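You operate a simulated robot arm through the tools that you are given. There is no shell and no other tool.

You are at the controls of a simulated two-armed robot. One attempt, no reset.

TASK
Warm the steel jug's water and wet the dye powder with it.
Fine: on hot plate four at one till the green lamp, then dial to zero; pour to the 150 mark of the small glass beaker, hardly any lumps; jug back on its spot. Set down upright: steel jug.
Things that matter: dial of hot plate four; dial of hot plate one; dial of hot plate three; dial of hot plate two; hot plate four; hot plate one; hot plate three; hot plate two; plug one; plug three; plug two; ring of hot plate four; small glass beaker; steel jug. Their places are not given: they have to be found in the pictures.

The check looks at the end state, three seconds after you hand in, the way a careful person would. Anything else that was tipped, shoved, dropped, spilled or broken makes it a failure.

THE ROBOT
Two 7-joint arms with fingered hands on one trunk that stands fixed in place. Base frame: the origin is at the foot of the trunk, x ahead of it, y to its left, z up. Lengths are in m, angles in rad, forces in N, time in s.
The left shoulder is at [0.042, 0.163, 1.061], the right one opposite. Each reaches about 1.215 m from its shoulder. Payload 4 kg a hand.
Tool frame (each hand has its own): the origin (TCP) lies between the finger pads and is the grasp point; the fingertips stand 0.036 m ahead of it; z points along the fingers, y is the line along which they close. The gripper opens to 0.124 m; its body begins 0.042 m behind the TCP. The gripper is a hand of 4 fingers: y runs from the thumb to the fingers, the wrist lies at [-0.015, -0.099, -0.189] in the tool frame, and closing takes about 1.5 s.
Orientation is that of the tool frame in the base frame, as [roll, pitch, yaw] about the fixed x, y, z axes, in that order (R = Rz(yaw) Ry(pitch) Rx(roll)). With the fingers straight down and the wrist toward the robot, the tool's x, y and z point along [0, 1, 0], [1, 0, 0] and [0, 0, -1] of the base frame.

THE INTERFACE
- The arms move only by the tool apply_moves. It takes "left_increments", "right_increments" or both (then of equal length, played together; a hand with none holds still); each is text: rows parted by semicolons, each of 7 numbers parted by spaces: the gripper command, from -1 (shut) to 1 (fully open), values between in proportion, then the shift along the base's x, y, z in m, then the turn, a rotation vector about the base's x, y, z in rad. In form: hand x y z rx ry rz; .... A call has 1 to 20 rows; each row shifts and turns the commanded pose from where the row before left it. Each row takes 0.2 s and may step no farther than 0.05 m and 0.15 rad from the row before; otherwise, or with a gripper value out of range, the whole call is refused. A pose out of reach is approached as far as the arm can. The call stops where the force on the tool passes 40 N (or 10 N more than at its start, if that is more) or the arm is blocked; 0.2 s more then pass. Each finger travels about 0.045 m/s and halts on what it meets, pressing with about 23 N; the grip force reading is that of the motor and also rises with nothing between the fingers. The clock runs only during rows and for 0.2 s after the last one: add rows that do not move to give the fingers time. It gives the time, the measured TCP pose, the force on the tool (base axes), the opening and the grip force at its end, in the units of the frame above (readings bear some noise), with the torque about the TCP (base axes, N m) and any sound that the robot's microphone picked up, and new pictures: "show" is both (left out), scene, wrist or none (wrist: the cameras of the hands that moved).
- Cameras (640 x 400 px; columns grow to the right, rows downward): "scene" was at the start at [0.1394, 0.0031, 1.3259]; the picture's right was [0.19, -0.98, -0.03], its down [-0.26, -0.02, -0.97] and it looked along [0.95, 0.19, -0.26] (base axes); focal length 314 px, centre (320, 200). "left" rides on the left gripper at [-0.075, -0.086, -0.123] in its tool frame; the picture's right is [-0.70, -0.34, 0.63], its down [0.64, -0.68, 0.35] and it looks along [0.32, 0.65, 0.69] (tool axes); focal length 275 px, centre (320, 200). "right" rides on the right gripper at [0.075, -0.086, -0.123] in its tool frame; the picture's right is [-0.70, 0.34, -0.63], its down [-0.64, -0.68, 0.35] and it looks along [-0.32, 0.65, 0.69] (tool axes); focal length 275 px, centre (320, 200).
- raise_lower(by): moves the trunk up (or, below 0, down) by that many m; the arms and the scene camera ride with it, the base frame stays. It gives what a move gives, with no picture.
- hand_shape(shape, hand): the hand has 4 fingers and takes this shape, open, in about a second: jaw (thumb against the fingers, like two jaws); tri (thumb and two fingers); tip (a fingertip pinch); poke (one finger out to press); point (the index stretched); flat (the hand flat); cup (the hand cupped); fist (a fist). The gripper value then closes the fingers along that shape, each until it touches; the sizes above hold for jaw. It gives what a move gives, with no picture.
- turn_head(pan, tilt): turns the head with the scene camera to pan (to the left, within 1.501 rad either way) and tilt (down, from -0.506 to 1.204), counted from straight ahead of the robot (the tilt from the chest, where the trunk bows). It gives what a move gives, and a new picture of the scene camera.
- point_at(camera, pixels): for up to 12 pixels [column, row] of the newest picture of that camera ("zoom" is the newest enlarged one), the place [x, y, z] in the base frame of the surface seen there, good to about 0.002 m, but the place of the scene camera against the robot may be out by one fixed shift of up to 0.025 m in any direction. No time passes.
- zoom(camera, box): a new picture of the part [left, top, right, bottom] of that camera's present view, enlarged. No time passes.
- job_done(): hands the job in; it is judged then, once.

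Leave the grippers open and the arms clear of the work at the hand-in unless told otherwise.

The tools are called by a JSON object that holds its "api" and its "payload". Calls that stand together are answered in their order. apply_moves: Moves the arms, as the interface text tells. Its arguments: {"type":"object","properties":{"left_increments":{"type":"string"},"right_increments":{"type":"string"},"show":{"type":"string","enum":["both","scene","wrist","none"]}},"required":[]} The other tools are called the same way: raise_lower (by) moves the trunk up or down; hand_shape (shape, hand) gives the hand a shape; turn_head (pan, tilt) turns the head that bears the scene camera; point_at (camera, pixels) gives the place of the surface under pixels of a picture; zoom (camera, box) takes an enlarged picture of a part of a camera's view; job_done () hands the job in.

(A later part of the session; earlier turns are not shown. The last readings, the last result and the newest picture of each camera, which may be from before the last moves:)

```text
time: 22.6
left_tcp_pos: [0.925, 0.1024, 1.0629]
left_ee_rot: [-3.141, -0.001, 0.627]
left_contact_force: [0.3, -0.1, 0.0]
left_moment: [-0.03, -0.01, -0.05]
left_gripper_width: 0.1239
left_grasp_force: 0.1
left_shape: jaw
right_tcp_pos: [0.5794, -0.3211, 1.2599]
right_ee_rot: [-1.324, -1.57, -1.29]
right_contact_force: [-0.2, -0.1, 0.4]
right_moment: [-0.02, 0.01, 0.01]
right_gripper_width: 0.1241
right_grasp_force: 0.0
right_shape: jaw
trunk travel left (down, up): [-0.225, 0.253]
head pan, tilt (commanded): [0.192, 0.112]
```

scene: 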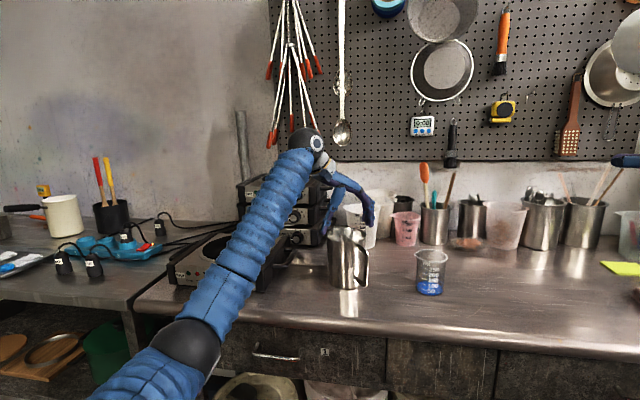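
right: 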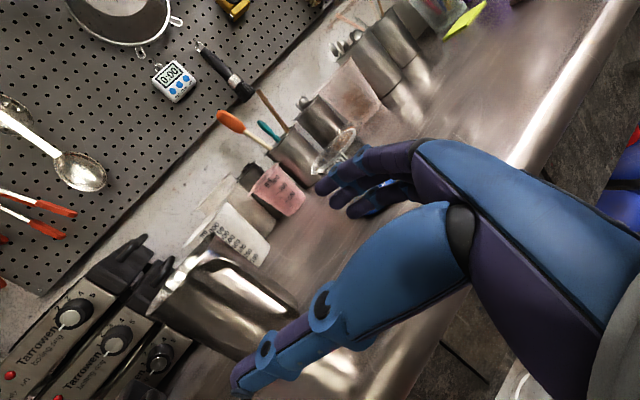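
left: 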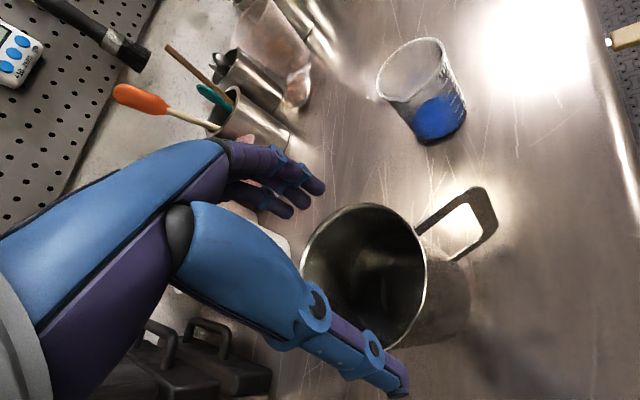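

The reading has settled: TCP is at (0.925, 0.102, 1.063), so I need +0.003 and +0.0036. I'll correct that and go down the remaining 0.073.

{"api": "apply_moves", "payload": {"left_increments": "1 0.003 0.0036 0 0 0 0; 1 0 0 -0.015 0 0 0; 1 0 0 -0.015 0 0 0; 1 0 0 -0.015 0 0 0; 1 0 0 -0.015 0 0 0; 1 0 0 -0.013 0 0 0; 1 0 0 0 0 0 0; 1 0 0 0 0 0 0"}}

{"api": "zoom", "payload": {"camera": "scene", "box": [280, 180, 440, 300]}}

```text
time: 24.4
left_tcp_pos: [0.9267, 0.1081, 0.9905]
left_ee_rot: [3.14, -0.003, 0.628]
left_contact_force: [-5.7, 5.5, 18.3]
left_moment: [0.11, 0.13, 0.04]
left_gripper_width: 0.1238
left_grasp_force: 0.0
left_shape: jaw
right_tcp_pos: [0.5772, -0.3203, 1.2623]
right_ee_rot: [1.788, -1.57, 1.882]
right_contact_force: [-0.1, -1.0, 0.0]
right_moment: [-0.02, 0.02, 0.0]
right_gripper_width: 0.1241
right_grasp_force: 0.1
right_shape: jaw
trunk travel left (down, up): [-0.225, 0.253]
head pan, tilt (commanded): [0.192, 0.112]
```

scene: 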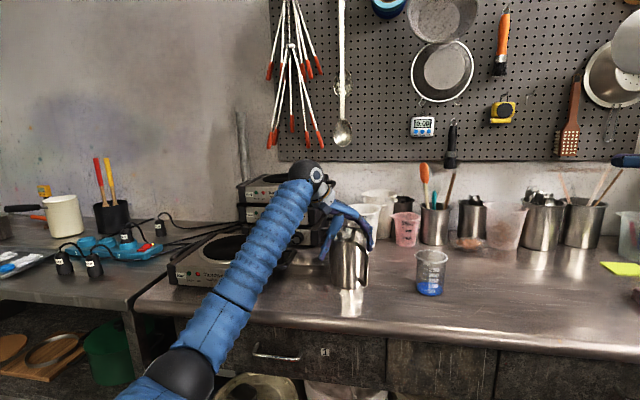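
left: 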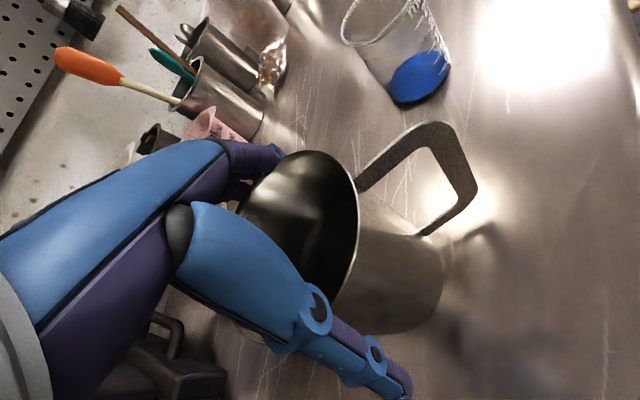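

```text
3.33 times, centred on (360, 240) of scene
```

zoom: 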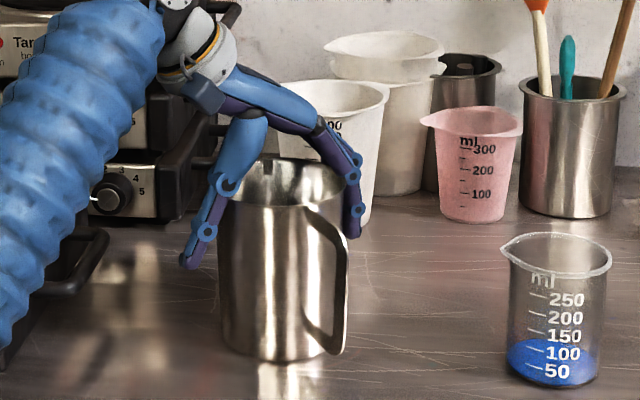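

The force reads 18 N upward: the thumb's base is resting on the rim, so this is slightly too deep. I'll raise by 0.012 and check that the force goes away.

{"api": "apply_moves", "payload": {"left_increments": "1 0 0 0.006 0 0 0; 1 0 0 0.006 0 0 0; 1 0 0 0 0 0 0"}}

{"api": "zoom", "payload": {"camera": "scene", "box": [300, 190, 400, 290]}}

```text
time: 25.2
left_tcp_pos: [0.929, 0.1057, 1.0008]
left_ee_rot: [-3.138, 0.003, 0.63]
left_contact_force: [-1.7, 0.4, 0.2]
left_moment: [0.02, -0.01, 0.02]
left_gripper_width: 0.124
left_grasp_force: 0.0
left_shape: jaw
right_tcp_pos: [0.5794, -0.3216, 1.2611]
right_ee_rot: [-3.067, -1.57, 0.452]
right_contact_force: [-0.7, 0.0, 0.1]
right_moment: [0.01, 0.01, 0.01]
right_gripper_width: 0.1239
right_grasp_force: 0.1
right_shape: jaw
trunk travel left (down, up): [-0.225, 0.253]
head pan, tilt (commanded): [0.192, 0.112]
```

scene: 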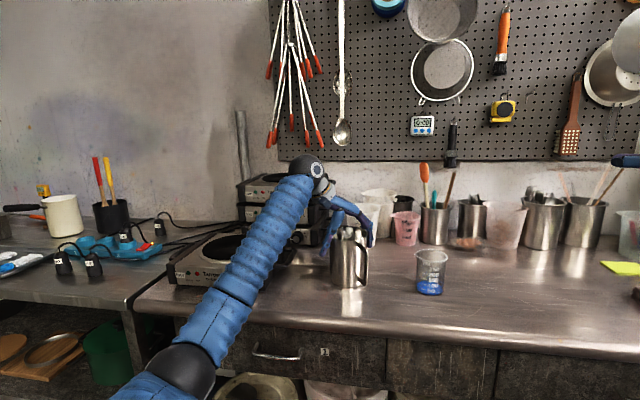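
left: 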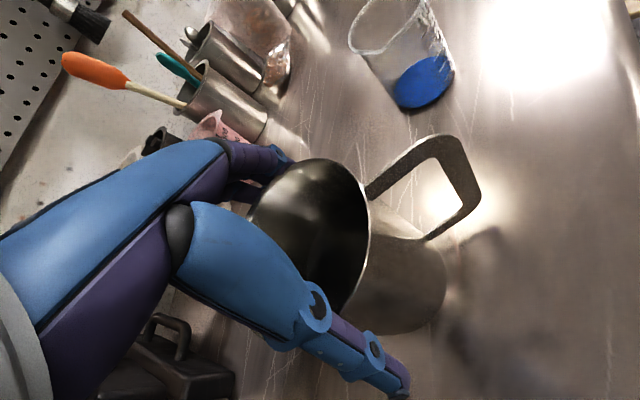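

```text
4.00 times, centred on (350, 240) of scene
```

zoom: 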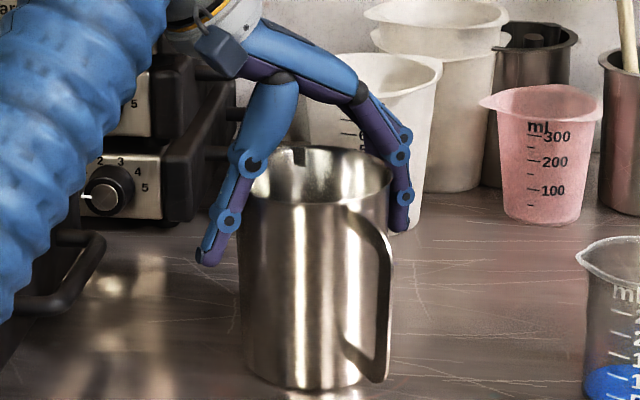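

Contact is gone and the fingers straddle the body. I'll raise 3 mm more and close.

{"api": "apply_moves", "payload": {"left_increments": "1 0 0 0.003 0 0 0; 0.8 0 0 0 0 0 0; 0.6 0 0 0 0 0 0; 0 0 0 0 0 0 0; -1 0 0 0 0 0 0; -1 0 0 0 0 0 0; -1 0 0 0 0 0 0; -1 0 0 0 0 0 0"}}

{"api": "zoom", "payload": {"camera": "scene", "box": [300, 190, 400, 290]}}

```text
time: 27.0
left_tcp_pos: [0.9276, 0.1067, 1.004]
left_ee_rot: [3.141, -0.001, 0.628]
left_contact_force: [-1.1, 1.1, 3.8]
left_moment: [-0.2, -0.19, -0.01]
left_gripper_width: 0.1088
left_grasp_force: 22.8
left_shape: jaw
right_tcp_pos: [0.5784, -0.32, 1.2616]
right_ee_rot: [-1.455, -1.57, -1.161]
right_contact_force: [-0.4, 0.5, 0.8]
right_moment: [0.0, 0.01, -0.03]
right_gripper_width: 0.1239
right_grasp_force: 0.1
right_shape: jaw
trunk travel left (down, up): [-0.225, 0.253]
head pan, tilt (commanded): [0.192, 0.112]
```

scene: 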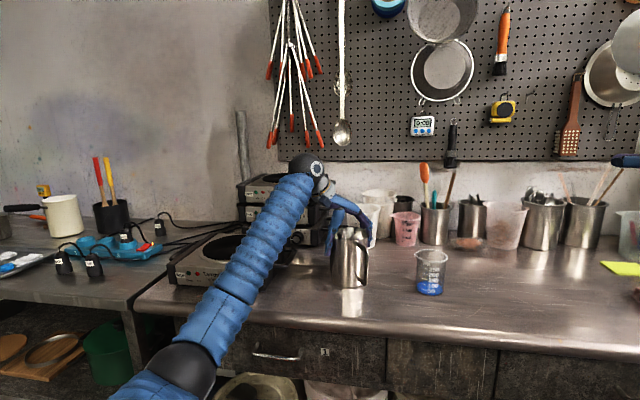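
left: 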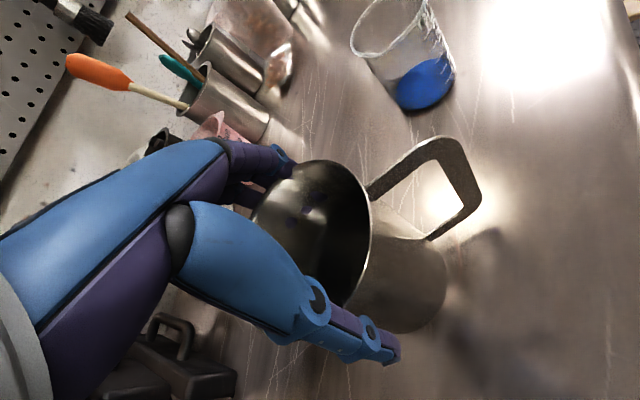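

```text
4.00 times, centred on (350, 240) of scene
```

zoom: 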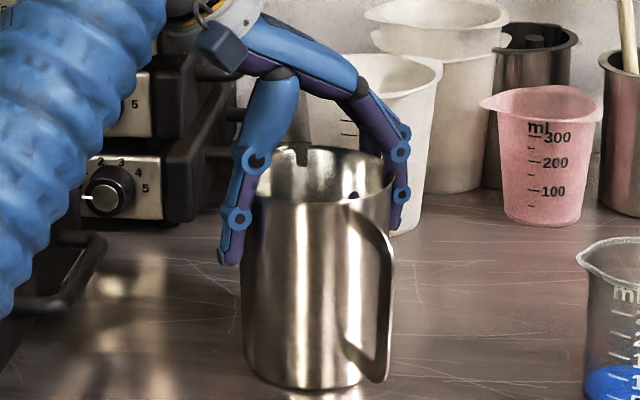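

Gripped around the body (width 0.109, force 22.8). I'll do a small test lift of 10 mm and check that it comes up level.

{"api": "apply_moves", "payload": {"left_increments": "-1 0 0 0.003 0 0 0; -1 0 0 0.003 0 0 0; -1 0 0 0.004 0 0 0; -1 0 0 0 0 0 0; -1 0 0 0 0 0 0", "show": "both"}}

{"api": "zoom", "payload": {"camera": "scene", "box": [300, 200, 400, 300]}}

```text
time: 28.2
left_tcp_pos: [0.9288, 0.1049, 1.0115]
left_ee_rot: [3.141, 0.001, 0.627]
left_contact_force: [-0.3, 0.4, -7.2]
left_moment: [0.05, 0.06, 0.0]
left_gripper_width: 0.1092
left_grasp_force: 22.9
left_shape: jaw
right_tcp_pos: [0.5797, -0.3215, 1.2613]
right_ee_rot: [-2.113, -1.568, -0.501]
right_contact_force: [0.3, 0.0, 0.7]
right_moment: [0.0, 0.0, 0.01]
right_gripper_width: 0.1238
right_grasp_force: 0.1
right_shape: jaw
trunk travel left (down, up): [-0.225, 0.253]
head pan, tilt (commanded): [0.192, 0.112]
```

scene: 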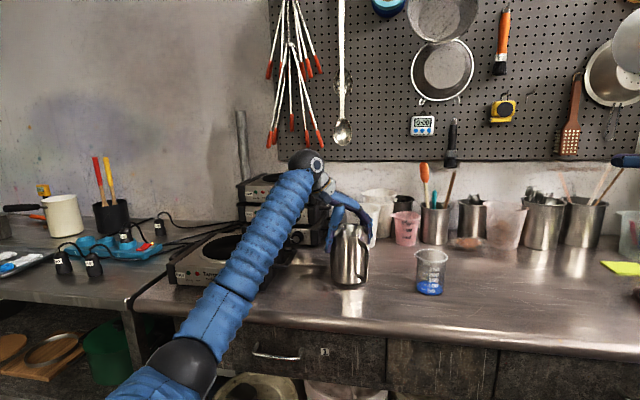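
left: 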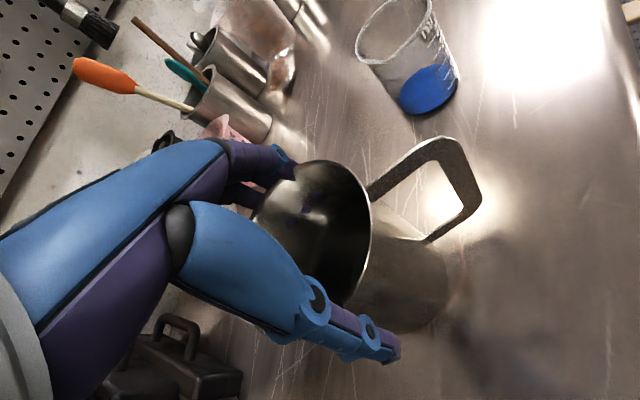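

```text
4.00 times, centred on (350, 250) of scene
```

zoom: 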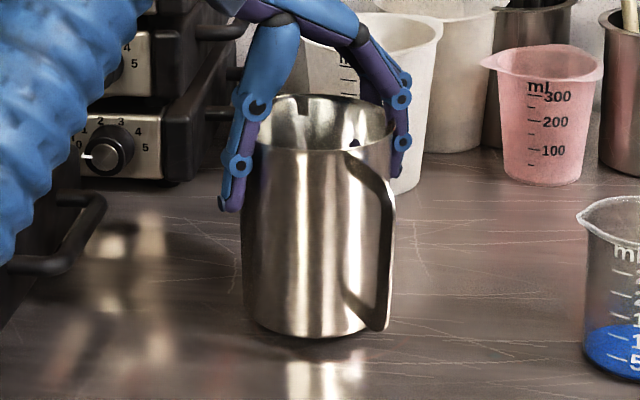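

Lifted level: 7.2 N of weight and the jug stays put in the fingers. Now I raise it about 0.115 and carry it gently to the ring, turning the hand +54° so the spout ends up pointing left.

{"api": "apply_moves", "payload": {"left_increments": "-1 0 0 0.01 0 0 0; -1 0 0 0.02 0 0 0; -1 0 0 0.025 0 0 0; -1 0 0 0.025 0 0 0; -1 0 0 0.025 0 0 0; -1 0 0 0.01 0 0 0; -1 0 0.005 0 0 0 0.02; -1 0 0.01 0 0 0 0.04; -1 0.0005 0.015 0 0 0 0.06; -1 0.0005 0.02 0 0 0 0.07; -1 0.0005 0.02 0 0 0 0.07; -1 0.0005 0.02 0 0 0 0.07; -1 0.0005 0.02 0 0 0 0.07; -1 0.0005 0.02 0 0 0 0.07; -1 0.0005 0.015 0 0 0 0.06; -1 0.0005 0.01 0 0 0 0.04; -1 0 0.005 0 0 0 0.02; -1 0 0 0 0 0 0"}}

```text
time: 32.0
left_tcp_pos: [0.9328, 0.2662, 1.1272]
left_ee_rot: [-3.14, 0.003, 1.218]
left_contact_force: [0.3, -0.6, -7.0]
left_moment: [0.03, 0.07, -0.01]
left_gripper_width: 0.1092
left_grasp_force: 23.4
left_shape: jaw
right_tcp_pos: [0.58, -0.321, 1.2605]
right_ee_rot: [2.883, -1.568, 0.786]
right_contact_force: [0.2, 0.2, -0.1]
right_moment: [0.01, -0.01, -0.03]
right_gripper_width: 0.124
right_grasp_force: 0.0
right_shape: jaw
trunk travel left (down, up): [-0.225, 0.253]
head pan, tilt (commanded): [0.192, 0.112]
```

scene: 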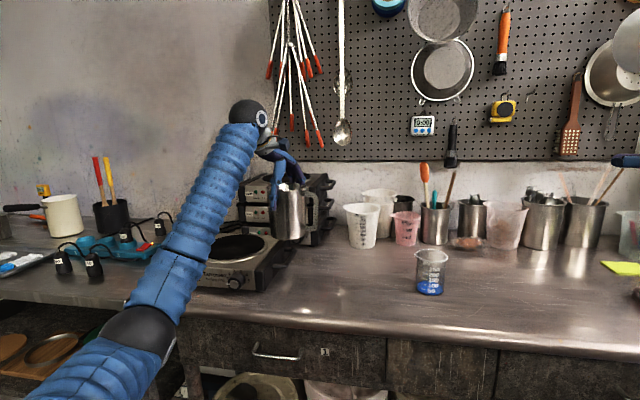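
left: 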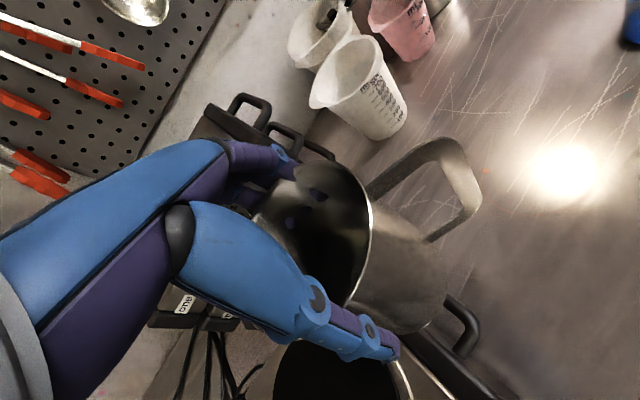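

The jug is steady at (0.933, 0.266, 1.127) and still level. I'll continue the last 0.164 m to above the ring centre and finish the turn.

{"api": "apply_moves", "payload": {"left_increments": "-1 0 0.005 0 0 0 0.02; -1 0.0005 0.01 0 0 0 0.03; -1 0.0005 0.02 0 0 0 0.04; -1 0.0005 0.02 0 0 0 0.04; -1 0.0005 0.02 0 0 0 0.04; -1 0.0005 0.02 0 0 0 0.04; -1 0.0005 0.02 0 0 0 0.04; -1 0.0005 0.02 0 0 0 0.04; -1 0.0005 0.015 0 0 0 0.033; -1 0 0.01 0 0 0 0.02; -1 0 0.004 0 0 0 0.01; -1 0 0 0 0 0 0; -1 0 0 0 0 0 0"}}

```text
time: 34.8
left_tcp_pos: [0.9371, 0.4291, 1.1272]
left_ee_rot: [-3.141, 0.001, 1.572]
left_contact_force: [-0.7, -0.2, -6.9]
left_moment: [-0.02, 0.07, -0.03]
left_gripper_width: 0.1089
left_grasp_force: 22.8
left_shape: jaw
right_tcp_pos: [0.5803, -0.3207, 1.2604]
right_ee_rot: [2.677, -1.57, 0.991]
right_contact_force: [-0.2, -0.7, -0.2]
right_moment: [-0.01, 0.0, -0.01]
right_gripper_width: 0.1236
right_grasp_force: 0.0
right_shape: jaw
trunk travel left (down, up): [-0.225, 0.253]
head pan, tilt (commanded): [0.192, 0.112]
```

scene: 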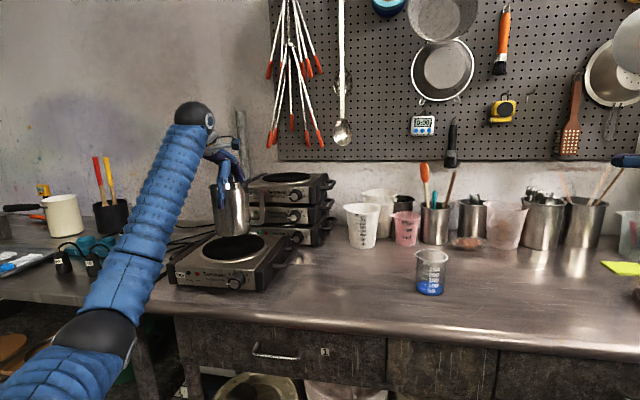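
left: 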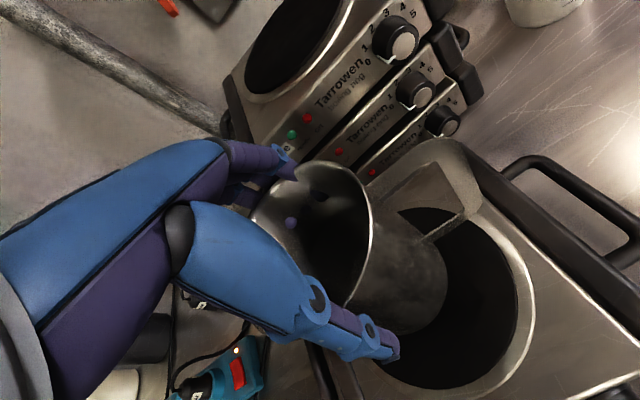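

The jug is above the ring. I'll check the ring's centre from the visible edge in the left wrist view and look from the scene camera.

{"api": "point_at", "payload": {"camera": "left", "pixels": [[518, 315], [508, 270], [488, 235], [420, 208], [510, 345], [490, 372], [455, 388], [420, 389], [395, 380], [533, 310], [440, 212], [405, 212]]}}

{"api": "zoom", "payload": {"camera": "scene", "box": [160, 170, 320, 300]}}

```text
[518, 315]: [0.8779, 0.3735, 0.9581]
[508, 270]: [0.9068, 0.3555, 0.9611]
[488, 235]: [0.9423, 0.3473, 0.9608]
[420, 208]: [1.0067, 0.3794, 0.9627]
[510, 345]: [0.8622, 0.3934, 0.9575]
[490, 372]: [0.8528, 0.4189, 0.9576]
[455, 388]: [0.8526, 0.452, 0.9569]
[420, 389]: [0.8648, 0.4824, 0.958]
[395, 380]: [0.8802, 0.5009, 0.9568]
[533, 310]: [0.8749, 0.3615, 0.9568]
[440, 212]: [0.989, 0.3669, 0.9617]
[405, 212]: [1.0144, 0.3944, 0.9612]
```

```text
3.08 times, centred on (240, 235) of scene
```

zoom: 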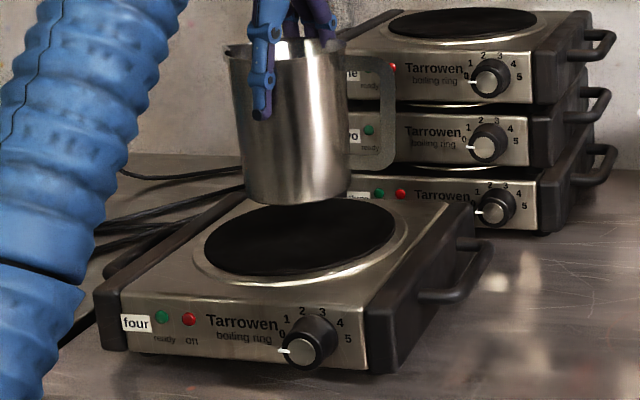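

The ring's centre fits to (0.937, 0.434) with radius about 0.086. I'll shift +0.004 in y and lower about 0.038, then check the force.

{"api": "apply_moves", "payload": {"left_increments": "-1 0 0.004 -0.008 0 0 0; -1 0 0 -0.01 0 0 0; -1 0 0 -0.01 0 0 0; -1 0 0 -0.006 0 0 0; -1 0 0 -0.003 0 0 0; -1 0 0 -0.001 0 0 0; -1 0 0 0 0 0 0", "show": "scene"}}

{"api": "zoom", "payload": {"camera": "scene", "box": [160, 170, 320, 300]}}

```text
time: 36.4
left_tcp_pos: [0.9379, 0.4331, 1.0902]
left_ee_rot: [-3.139, 0.0, 1.57]
left_contact_force: [0.0, 0.2, -7.8]
left_moment: [0.0, 0.04, 0.0]
left_gripper_width: 0.1094
left_grasp_force: 22.7
left_shape: jaw
right_tcp_pos: [0.5801, -0.3201, 1.2607]
right_ee_rot: [-2.966, -1.569, 0.351]
right_contact_force: [0.8, 0.5, 0.0]
right_moment: [-0.01, 0.03, -0.01]
right_gripper_width: 0.1238
right_grasp_force: 0.1
right_shape: jaw
trunk travel left (down, up): [-0.225, 0.253]
head pan, tilt (commanded): [0.192, 0.112]
```

scene: 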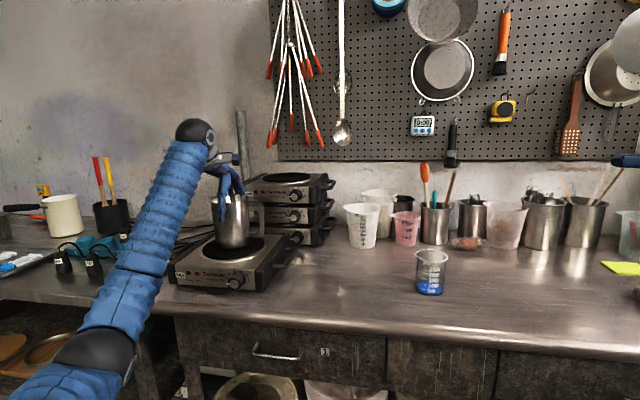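

```text
3.08 times, centred on (240, 235) of scene
```

zoom: 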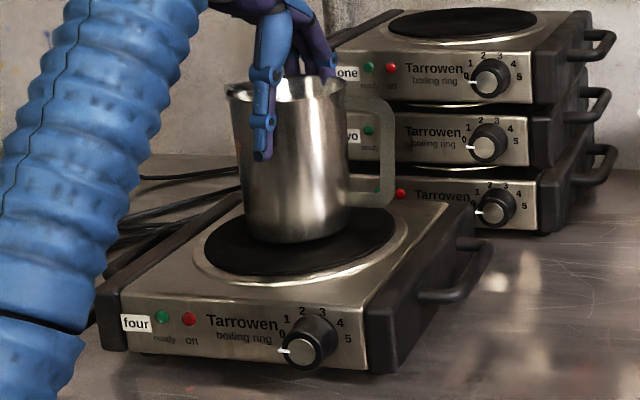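

It is still hanging (-7.8 N) and a few millimetres above the ring. I'll lower slowly by 4 mm and read the force.

{"api": "apply_moves", "payload": {"left_increments": "-1 0 0 -0.001 0 0 0; -1 0 0 -0.001 0 0 0; -1 0 0 -0.001 0 0 0; -1 0 0 -0.001 0 0 0; -1 0 0 0 0 0 0", "show": "none"}}

```text
time: 37.6
left_tcp_pos: [0.9371, 0.4328, 1.0866]
left_ee_rot: [-3.141, -0.001, 1.57]
left_contact_force: [-1.2, 0.5, -3.9]
left_moment: [0.02, -0.14, 0.04]
left_gripper_width: 0.1089
left_grasp_force: 23.3
left_shape: jaw
right_tcp_pos: [0.5792, -0.3209, 1.2611]
right_ee_rot: [3.099, -1.57, 0.569]
right_contact_force: [-0.7, -0.3, -0.9]
right_moment: [0.01, -0.02, -0.01]
right_gripper_width: 0.1237
right_grasp_force: 0.0
right_shape: jaw
trunk travel left (down, up): [-0.225, 0.253]
head pan, tilt (commanded): [0.192, 0.112]
```

The force has dropped to -3.9 N, so the jug is touching down. I'll lower 1.5 mm more, then open the hand.

{"api": "apply_moves", "payload": {"left_increments": "-1 0 0 -0.001 0 0 0; -1 0 0 -0.0005 0 0 0; -1 0 0 0 0 0 0; -0.3 0 0 0 0 0 0; 0.2 0 0 0 0 0 0; 0.6 0 0 0 0 0 0; 0.8 0 0 0 0 0 0; 1 0 0 0 0 0 0; 1 0 0 0 0 0 0; 1 0 0 0 0 0 0"}}

{"api": "zoom", "payload": {"camera": "scene", "box": [160, 170, 320, 300]}}

```text
time: 39.8
left_tcp_pos: [0.9358, 0.4344, 1.0847]
left_ee_rot: [3.14, -0.002, 1.571]
left_contact_force: [0.3, 0.2, 0.3]
left_moment: [-0.03, 0.0, 0.02]
left_gripper_width: 0.1234
left_grasp_force: 0.1
left_shape: jaw
right_tcp_pos: [0.5795, -0.3208, 1.2598]
right_ee_rot: [1.969, -1.57, 1.701]
right_contact_force: [-0.7, 0.6, -0.2]
right_moment: [0.03, -0.01, 0.02]
right_gripper_width: 0.1238
right_grasp_force: 0.1
right_shape: jaw
trunk travel left (down, up): [-0.225, 0.253]
head pan, tilt (commanded): [0.192, 0.112]
```

scene: 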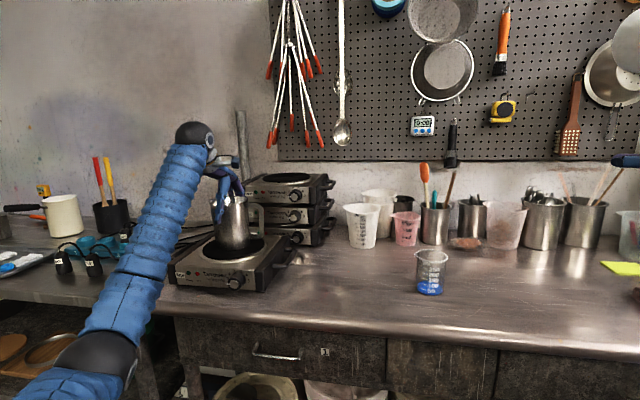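
left: 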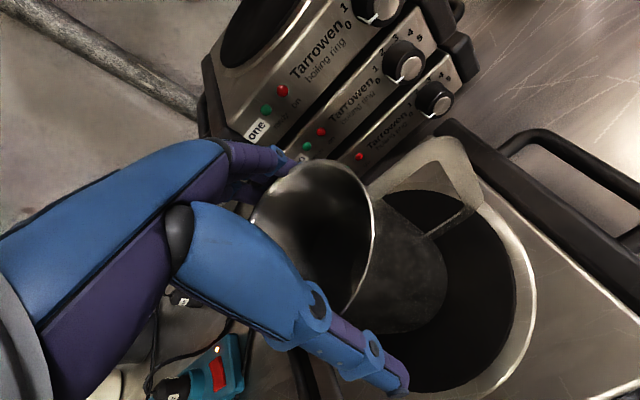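

```text
3.08 times, centred on (240, 235) of scene
```

zoom: 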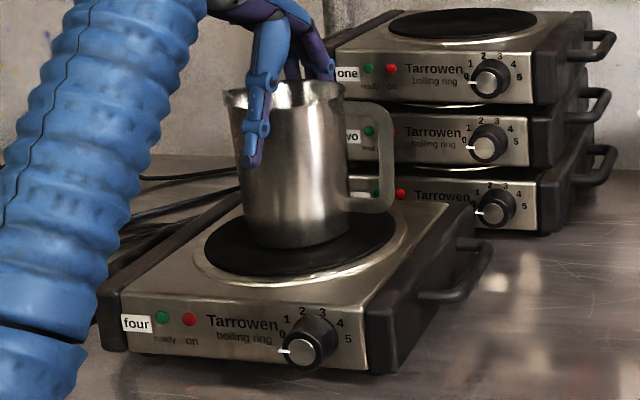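

The jug stands on the ring, released (TCP was 0.936, 0.434, 1.085). Next I lift the left hand straight up clear of the jug, then draw it back while turning it to a forward-pointing handshake pose for the dial.

{"api": "apply_moves", "payload": {"left_increments": "1 0 0 0.02 0 0 0; 1 0 0 0.04 0 0 0; 1 0 0 0.045 0 0 0; 1 0 0 0.045 0 0 0; 1 0 0 0.04 0 0 0; 1 0 0 0 0 0 0", "show": "scene"}}

{"api": "apply_moves", "payload": {"left_increments": "1 -0.02 -0.0045 -0.006 -0.0806 -0.0806 0.0806; 1 -0.02 -0.0045 -0.006 -0.0806 -0.0806 0.0806; 1 -0.02 -0.0045 -0.006 -0.0806 -0.0806 0.0806; 1 -0.02 -0.0045 -0.006 -0.0806 -0.0806 0.0806; 1 -0.02 -0.0045 -0.006 -0.0806 -0.0806 0.0806; 1 -0.02 -0.0045 -0.006 -0.0806 -0.0806 0.0806; 1 -0.02 -0.0045 -0.006 -0.0806 -0.0806 0.0806; 1 -0.02 -0.0045 -0.006 -0.0806 -0.0806 0.0806; 1 -0.02 -0.0045 -0.006 -0.0806 -0.0806 0.0806; 1 -0.02 -0.0045 -0.006 -0.0806 -0.0806 0.0806; 1 -0.02 -0.0045 -0.006 -0.0806 -0.0806 0.0806; 1 -0.02 -0.0045 -0.006 -0.0806 -0.0806 0.0806; 1 -0.02 -0.0045 -0.006 -0.0806 -0.0806 0.0806; 1 -0.02 -0.0045 -0.006 -0.0806 -0.0806 0.0806; 1 -0.02 -0.0045 -0.006 -0.0806 -0.0806 0.0806; 1 0 0 0 0 0 0; 1 0 0 0 0 0 0"}}

```text
time: 41.2
left_tcp_pos: [0.9382, 0.4349, 1.2714]
left_ee_rot: [-3.142, 0.002, 1.57]
left_contact_force: [0.9, 0.5, -0.3]
left_moment: [-0.01, 0.02, 0.03]
left_gripper_width: 0.1236
left_grasp_force: 0.2
left_shape: jaw
right_tcp_pos: [0.58, -0.3198, 1.26]
right_ee_rot: [-2.827, -1.57, 0.213]
right_contact_force: [0.6, -0.2, 0.1]
right_moment: [0.04, 0.0, 0.03]
right_gripper_width: 0.1236
right_grasp_force: 0.1
right_shape: jaw
trunk travel left (down, up): [-0.225, 0.253]
head pan, tilt (commanded): [0.192, 0.112]
```

scene: 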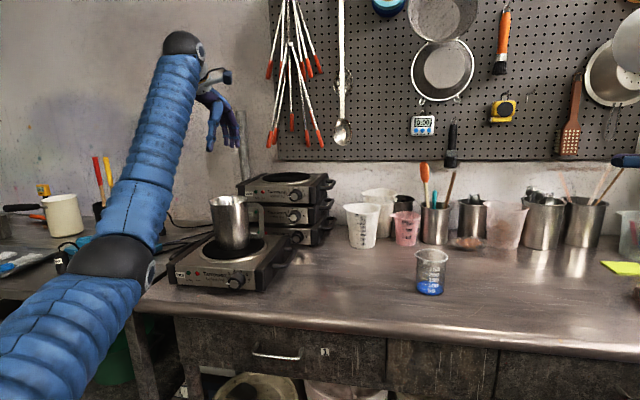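

```text
time: 44.8
left_tcp_pos: [0.635, 0.3653, 1.1864]
left_ee_rot: [0.45, 1.569, 0.451]
left_contact_force: [-0.3, -0.2, 0.6]
left_moment: [0.05, 0.0, 0.01]
left_gripper_width: 0.1236
left_grasp_force: 0.1
left_shape: jaw
right_tcp_pos: [0.5793, -0.3217, 1.26]
right_ee_rot: [0.415, -1.569, -3.03]
right_contact_force: [0.1, -0.4, -0.1]
right_moment: [0.0, 0.01, 0.0]
right_gripper_width: 0.1239
right_grasp_force: 0.1
right_shape: jaw
trunk travel left (down, up): [-0.225, 0.253]
head pan, tilt (commanded): [0.192, 0.112]
```

scene: 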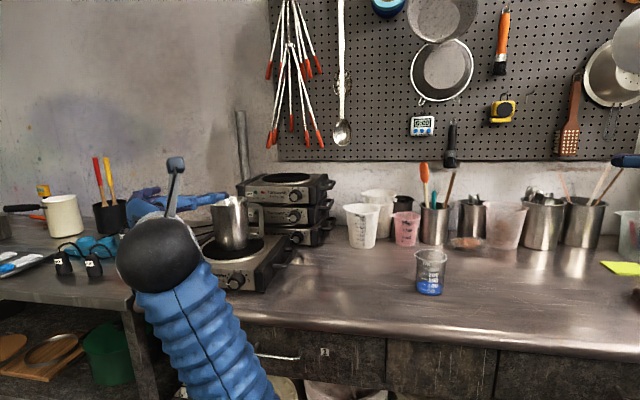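
left: 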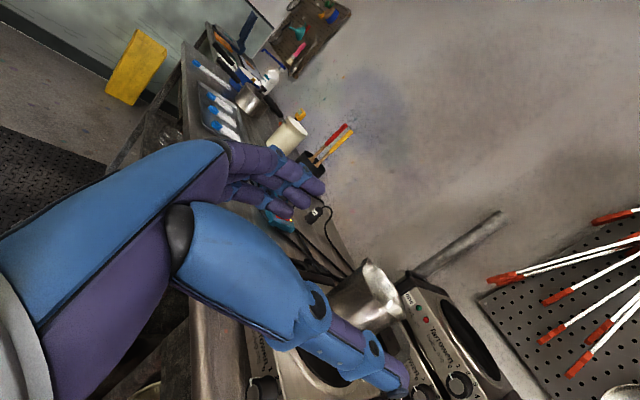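

The left hand points forward (tool x down). From combined measurements the dial's axis is at y≈0.368, z≈0.924, with its face at x≈0.790. I'll part-close the hand to about 0.08, lower it in front of the table to dial height with a small -0.17 rad roll, and stop short at x≈0.70.

{"api": "apply_moves", "payload": {"left_increments": "0.29 0.005 0.0005 -0.0437 0 0 0; 0.29 0.01 0.0005 -0.0437 0 0 0; 0.29 0.01 0.0005 -0.0437 0 0 0; 0.29 0.01 0.0005 -0.0437 0 0 0; 0.29 0.01 0.0005 -0.0437 -0.085 0 0; 0.29 0.01 0.0002 -0.0439 -0.085 0 0; 0.29 0.01 0 0 0 0 0; 0.29 0 0 0 0 0 0; 0.29 0 0 0 0 0 0"}}

{"api": "zoom", "payload": {"camera": "scene", "box": [150, 200, 310, 320]}}

```text
time: 45.9
left_tcp_pos: [0.6616, 0.4137, 1.0522]
left_ee_rot: [1.198, 1.439, 1.263]
left_contact_force: [-1.5, -0.3, 1.3]
left_moment: [0.02, 0.03, 0.01]
left_gripper_width: 0.0802
left_grasp_force: 0.0
left_shape: jaw
right_tcp_pos: [0.5778, -0.3215, 1.2607]
right_ee_rot: [-2.886, -1.57, 0.273]
right_contact_force: [0.2, 0.2, 0.4]
right_moment: [0.02, 0.0, -0.01]
right_gripper_width: 0.1236
right_grasp_force: 0.1
right_shape: jaw
trunk travel left (down, up): [-0.225, 0.253]
head pan, tilt (commanded): [0.192, 0.112]
stopped in row 5 (left hand): the arm was blocked; the commanded pose is now the measured one
```

scene: 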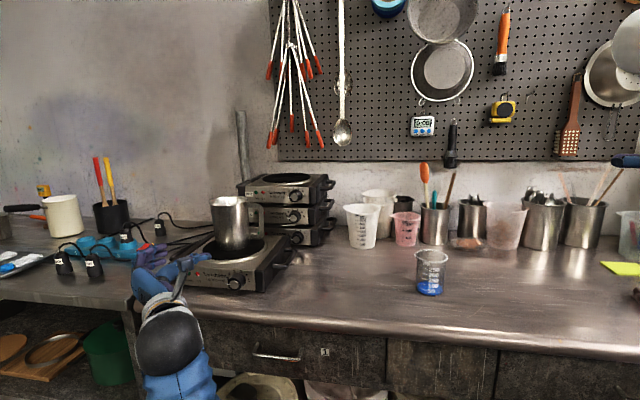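
left: 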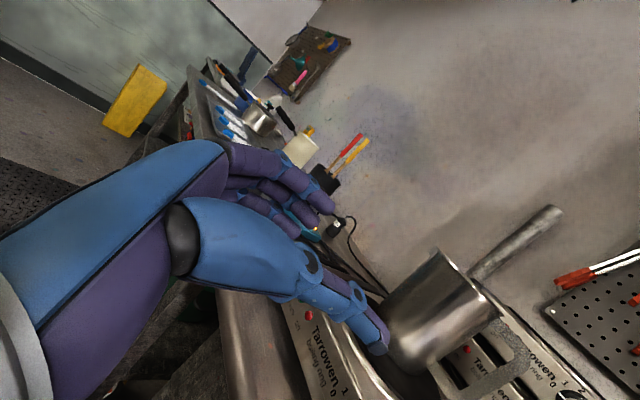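

```text
3.33 times, centred on (230, 260) of scene
```

zoom: 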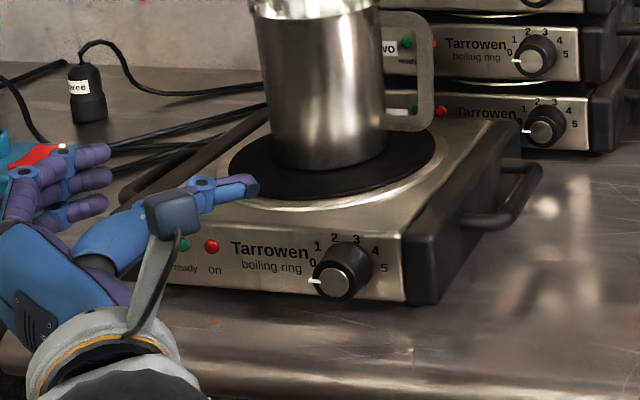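

The arm got blocked while folded close to the body; the hand stopped at (0.662, 0.414, 1.052), slightly twisted. I'll straighten the orientation and move forward to x≈0.73 first, where the elbow has more room, before lowering.

{"api": "apply_moves", "payload": {"left_increments": "0.29 0.017 -0.0114 0 -0.031 0.011 -0.0163; 0.29 0.017 -0.0114 0 -0.031 0.011 -0.0163; 0.29 0.017 -0.0114 0 -0.031 0.011 -0.0163; 0.29 0.017 -0.0114 0 -0.031 0.011 -0.0163; 0.29 0 0 0 0 0 0; 0.29 0 0 0 0 0 0"}}

```text
time: 47.5
left_tcp_pos: [0.7214, 0.4041, 1.0657]
left_ee_rot: [1.555, 1.476, 1.61]
left_contact_force: [-0.4, -0.6, 0.0]
left_moment: [-0.01, -0.03, 0.02]
left_gripper_width: 0.08
left_grasp_force: 0.0
left_shape: jaw
right_tcp_pos: [0.577, -0.3204, 1.26]
right_ee_rot: [3.12, -1.569, 0.55]
right_contact_force: [-0.9, -0.3, 0.2]
right_moment: [-0.02, -0.01, 0.02]
right_gripper_width: 0.1237
right_grasp_force: 0.0
right_shape: jaw
trunk travel left (down, up): [-0.225, 0.253]
head pan, tilt (commanded): [0.192, 0.112]
stopped in row 6 (left hand): the arm was blocked; the commanded pose is now the measured one
```

scene: 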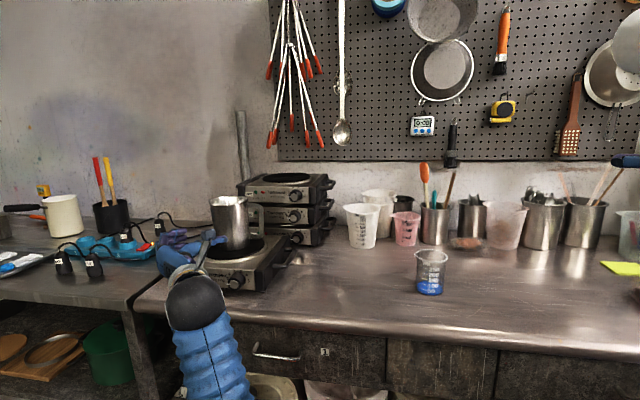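
left: 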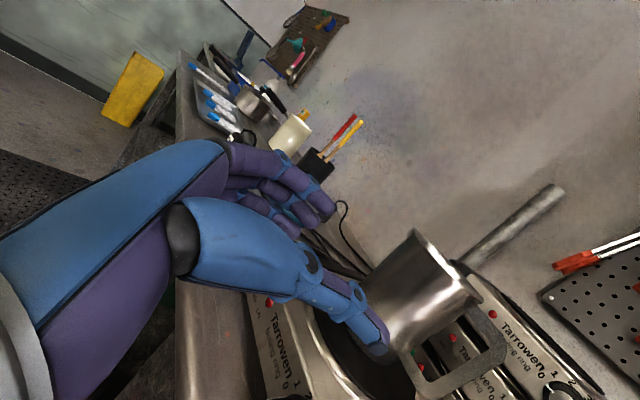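

The hand again can't move right (y stays at 0.404); the elbow is folded tight below. Raising the trunk will open the arm out. I'll first back the hand off, away from the jug, by raising the trunk 0.2 m (the hand rides up with it).

{"api": "raise_lower", "payload": {"by": 0.2}}

```text
time: 49.6
left_tcp_pos: [0.708, 0.4566, 1.3023]
left_ee_rot: [1.365, 1.382, 1.497]
left_contact_force: [0.1, 0.0, 0.7]
left_moment: [0.0, -0.04, -0.01]
left_gripper_width: 0.0801
left_grasp_force: 0.1
left_shape: jaw
right_tcp_pos: [0.5791, -0.3218, 1.4603]
right_ee_rot: [-2.344, -1.569, -0.272]
right_contact_force: [0.3, -0.1, 0.1]
right_moment: [-0.01, -0.01, 0.01]
right_gripper_width: 0.1239
right_grasp_force: 0.0
right_shape: jaw
trunk travel left (down, up): [-0.425, 0.053]
head pan, tilt (commanded): [0.192, 0.112]
```

The trunk is up. The hand is at (0.708, 0.457, 1.302), a little twisted. I'll straighten it and move toward (0.70, 0.368, 1.12) to see whether it moves freely now.

{"api": "apply_moves", "payload": {"left_increments": "0.29 -0.001 -0.0148 -0.02 -0.031 0.0043 -0.0217; 0.29 -0.001 -0.0148 -0.03 -0.031 0.0043 -0.0217; 0.29 -0.001 -0.0148 -0.03 -0.031 0.0043 -0.0217; 0.29 -0.001 -0.0148 -0.03 -0.031 0.0043 -0.0217; 0.29 -0.001 -0.0148 -0.03 -0.031 0.0043 -0.0217; 0.29 -0.001 -0.0148 -0.03 -0.031 0.0043 -0.0217; 0.29 0 0 0 0 0 0; 0.29 0 0 0 0 0 0"}}

```text
time: 50.1
left_tcp_pos: [0.7065, 0.4451, 1.2855]
left_ee_rot: [1.345, 1.395, 1.458]
left_contact_force: [0.2, 0.5, 0.4]
left_moment: [0.02, 0.01, 0.0]
left_gripper_width: 0.0801
left_grasp_force: 0.1
left_shape: jaw
right_tcp_pos: [0.5792, -0.3207, 1.4609]
right_ee_rot: [-2.651, -1.57, 0.037]
right_contact_force: [-0.8, 0.8, 0.4]
right_moment: [0.0, -0.01, -0.01]
right_gripper_width: 0.1238
right_grasp_force: 0.0
right_shape: jaw
trunk travel left (down, up): [-0.425, 0.053]
head pan, tilt (commanded): [0.192, 0.112]
stopped in row 2 (left hand): the arm was blocked; the commanded pose is now the measured one
```

scene: 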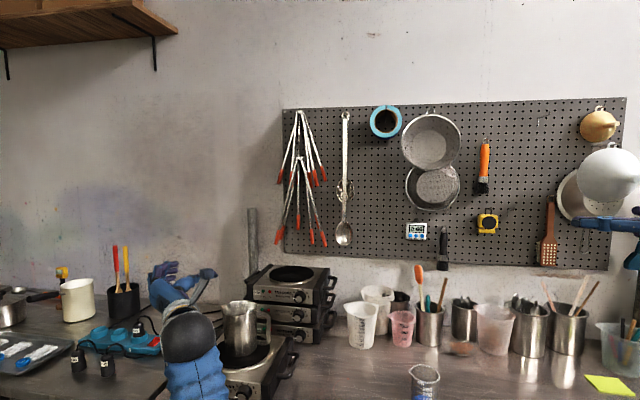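
left: 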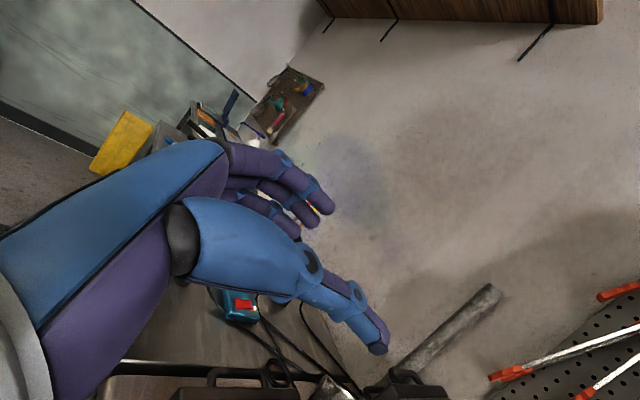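

It is still blocked. The wrist sits to the palm side of the grasp line, so pointing straight ahead pushes the elbow into the torso. Approaching the dial from the left, with the hand yawed to the right, should free it. I'll yaw the hand about -0.5 rad in place and tilt the head down for a view.

{"api": "apply_moves", "payload": {"left_increments": "0.29 0 0.01 0 -0.02 0 -0.12; 0.29 0 0.01 0 -0.03 0 -0.12; 0.29 0 0 0 -0.03 0 -0.12; 0.29 0 0 0 -0.03 0 -0.12; 0.29 0 0 0 -0.03 0 -0.08; 0.29 0 0 0 0 0 0; 0.29 0 0 0 0 0 0", "show": "wrist"}}

{"api": "turn_head", "payload": {"pan": 0.3, "tilt": 0.35}}

```text
time: 51.7
left_tcp_pos: [0.706, 0.4665, 1.2852]
left_ee_rot: [0.449, 1.498, 0.004]
left_contact_force: [-1.1, 0.3, -0.3]
left_moment: [0.01, 0.0, -0.01]
left_gripper_width: 0.08
left_grasp_force: 0.1
left_shape: jaw
right_tcp_pos: [0.5795, -0.3212, 1.461]
right_ee_rot: [-2.977, -1.568, 0.363]
right_contact_force: [-0.3, -0.3, 0.2]
right_moment: [-0.01, 0.01, 0.02]
right_gripper_width: 0.1236
right_grasp_force: 0.0
right_shape: jaw
trunk travel left (down, up): [-0.425, 0.053]
head pan, tilt (commanded): [0.192, 0.112]
```

left: 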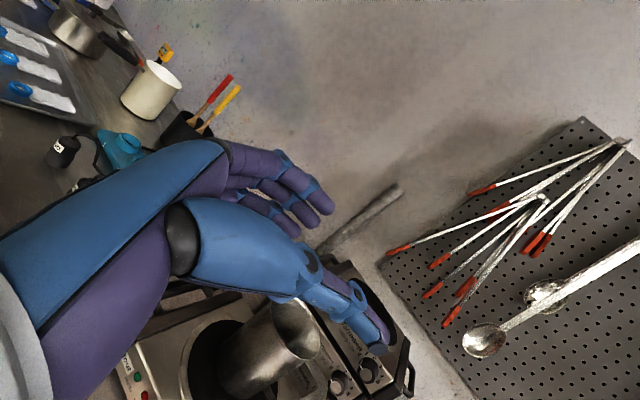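

```text
time: 52.5
left_tcp_pos: [0.7076, 0.466, 1.2831]
left_ee_rot: [0.432, 1.497, -0.013]
left_contact_force: [-0.6, 0.0, -0.7]
left_moment: [-0.05, 0.0, 0.01]
left_gripper_width: 0.0799
left_grasp_force: 0.1
left_shape: jaw
right_tcp_pos: [0.5774, -0.3211, 1.4616]
right_ee_rot: [2.59, -1.57, 1.078]
right_contact_force: [-0.1, 0.6, 0.4]
right_moment: [0.02, 0.0, -0.02]
right_gripper_width: 0.1239
right_grasp_force: 0.1
right_shape: jaw
trunk travel left (down, up): [-0.425, 0.053]
head pan, tilt (commanded): [0.3, 0.351]
```

scene: 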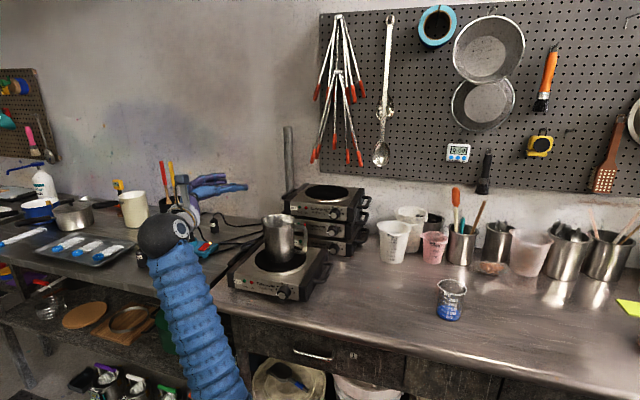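

The hand moves freely now, but a yawed grip would not seat both pads on the short knob. A better way is the arm's natural vertical plane: palm up, fingers over the top of the knob, thumb underneath, pointing forward and about 15° down. I'll roll the hand +90° about its forward axis into that pose.

{"api": "apply_moves", "payload": {"left_increments": "0.29 -0.003 -0.006 -0.007 0.1417 -0.0078 0.0181; 0.29 -0.003 -0.006 -0.007 0.1417 -0.0078 0.0181; 0.29 -0.003 -0.006 -0.007 0.1417 -0.0078 0.0181; 0.29 -0.003 -0.006 -0.007 0.1417 -0.0078 0.0181; 0.29 -0.003 -0.006 -0.007 0.1417 -0.0078 0.0181; 0.29 -0.003 -0.006 -0.007 0.1417 -0.0078 0.0181; 0.29 -0.003 -0.006 -0.007 0.1417 -0.0078 0.0181; 0.29 -0.003 -0.006 -0.007 0.1417 -0.0078 0.0181; 0.29 -0.003 -0.006 -0.007 0.1417 -0.0078 0.0181; 0.29 -0.003 -0.006 -0.007 0.1417 -0.0078 0.0181; 0.29 -0.003 -0.006 -0.007 0.1417 -0.0078 0.0181; 0.29 0 0 0 0 0 0; 0.29 0 0 0 0 0 0"}}

```text
time: 55.3
left_tcp_pos: [0.6735, 0.4004, 1.2084]
left_ee_rot: [1.832, -0.001, 1.569]
left_contact_force: [0.1, -1.0, 0.7]
left_moment: [0.01, 0.0, -0.01]
left_gripper_width: 0.08
left_grasp_force: 0.1
left_shape: jaw
right_tcp_pos: [0.5783, -0.321, 1.461]
right_ee_rot: [-2.863, -1.568, 0.25]
right_contact_force: [-0.6, -0.4, 0.2]
right_moment: [0.02, 0.01, 0.0]
right_gripper_width: 0.1239
right_grasp_force: 0.1
right_shape: jaw
trunk travel left (down, up): [-0.425, 0.053]
head pan, tilt (commanded): [0.3, 0.351]
```

scene: 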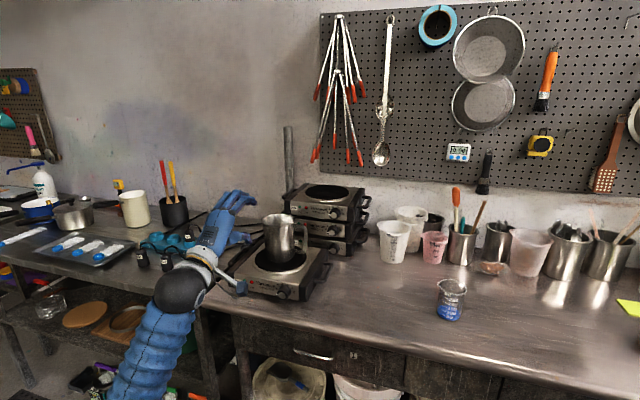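
left: 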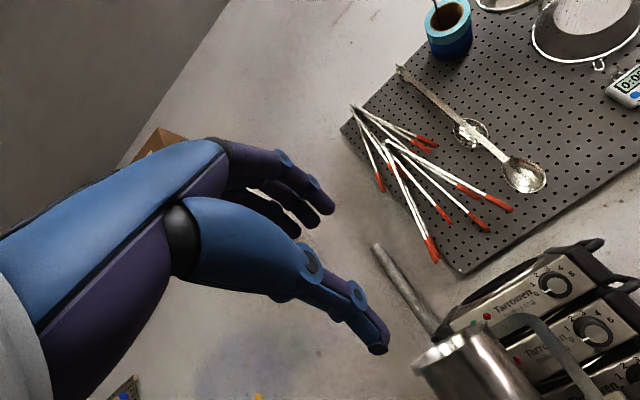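

Pose reached exactly. I'll lower to dial height (z≈0.932) at x≈0.70 with the opening at about 0.062.

{"api": "apply_moves", "payload": {"left_increments": "0 0.003 -0.0036 -0.03 0 0 0; 0 0.003 -0.0036 -0.03 0 0 0; 0 0.003 -0.0036 -0.03 0 0 0; 0 0.003 -0.0036 -0.03 0 0 0; 0 0.003 -0.0036 -0.03 0 0 0; 0 0.003 -0.0036 -0.03 0 0 0; 0 0.003 -0.0036 -0.03 0 0 0; 0 0.003 -0.0036 -0.03 0 0 0; 0 0.0025 -0.0036 -0.03 0 0 0; 0 0 0 -0.006 0 0 0; 0 0 0 0 0 0 0; 0 0 0 0 0 0 0"}}

{"api": "zoom", "payload": {"camera": "scene", "box": [200, 220, 360, 320]}}

```text
time: 57.9
left_tcp_pos: [0.699, 0.3661, 0.9321]
left_ee_rot: [1.832, 0.0, 1.569]
left_contact_force: [0.2, 0.3, -0.5]
left_moment: [-0.01, -0.01, 0.01]
left_gripper_width: 0.0621
left_grasp_force: 0.1
left_shape: jaw
right_tcp_pos: [0.5797, -0.3213, 1.4594]
right_ee_rot: [-2.897, -1.568, 0.283]
right_contact_force: [1.1, 0.1, 0.4]
right_moment: [-0.02, 0.01, 0.03]
right_gripper_width: 0.1239
right_grasp_force: 0.0
right_shape: jaw
trunk travel left (down, up): [-0.425, 0.053]
head pan, tilt (commanded): [0.3, 0.351]
```

scene: 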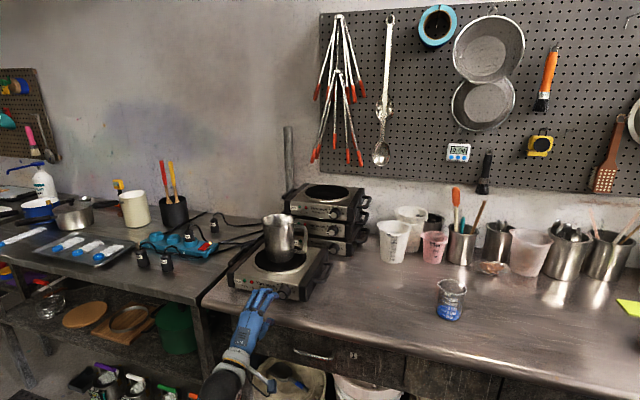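
left: 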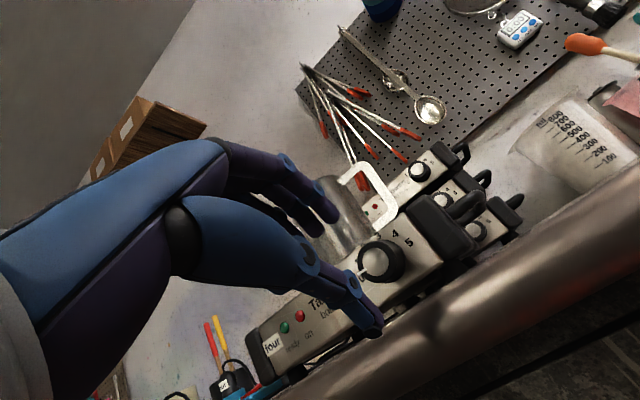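

```text
4.00 times, centred on (280, 270) of scene
```

zoom: 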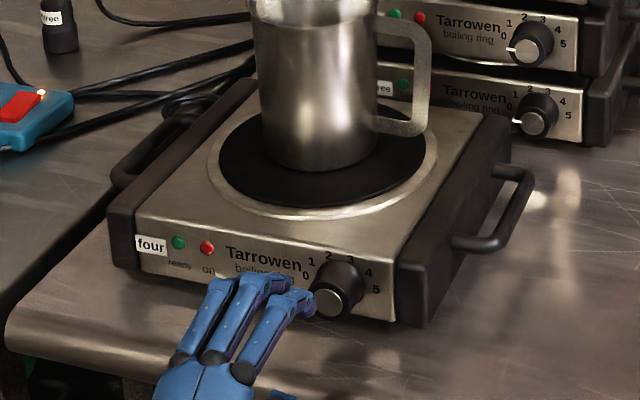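

Reached (0.699, 0.366, 0.932) freely, and the left wrist camera sees the dial at about (380, 262). I'll measure it there.

{"api": "zoom", "payload": {"camera": "left", "box": [300, 200, 460, 340]}}

{"api": "point_at", "payload": {"camera": "left", "pixels": [[374, 262], [365, 262], [383, 262], [374, 253], [374, 272], [385, 243], [400, 265], [395, 235], [408, 243], [392, 280], [370, 243], [383, 228]]}}

```text
2.86 times, centred on (380, 270) of left
```

zoom: 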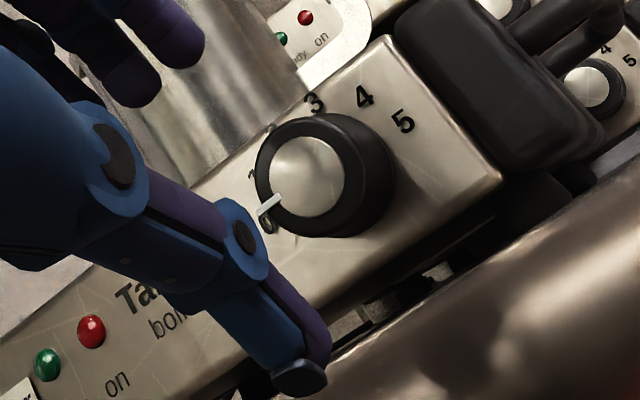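

```text
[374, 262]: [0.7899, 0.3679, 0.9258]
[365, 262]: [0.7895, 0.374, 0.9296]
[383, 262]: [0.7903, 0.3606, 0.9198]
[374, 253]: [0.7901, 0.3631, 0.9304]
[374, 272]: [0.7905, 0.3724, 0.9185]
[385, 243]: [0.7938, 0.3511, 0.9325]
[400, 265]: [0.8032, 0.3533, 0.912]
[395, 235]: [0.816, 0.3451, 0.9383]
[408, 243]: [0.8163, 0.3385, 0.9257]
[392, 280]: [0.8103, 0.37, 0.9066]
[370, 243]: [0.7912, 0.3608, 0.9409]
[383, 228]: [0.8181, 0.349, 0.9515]
```

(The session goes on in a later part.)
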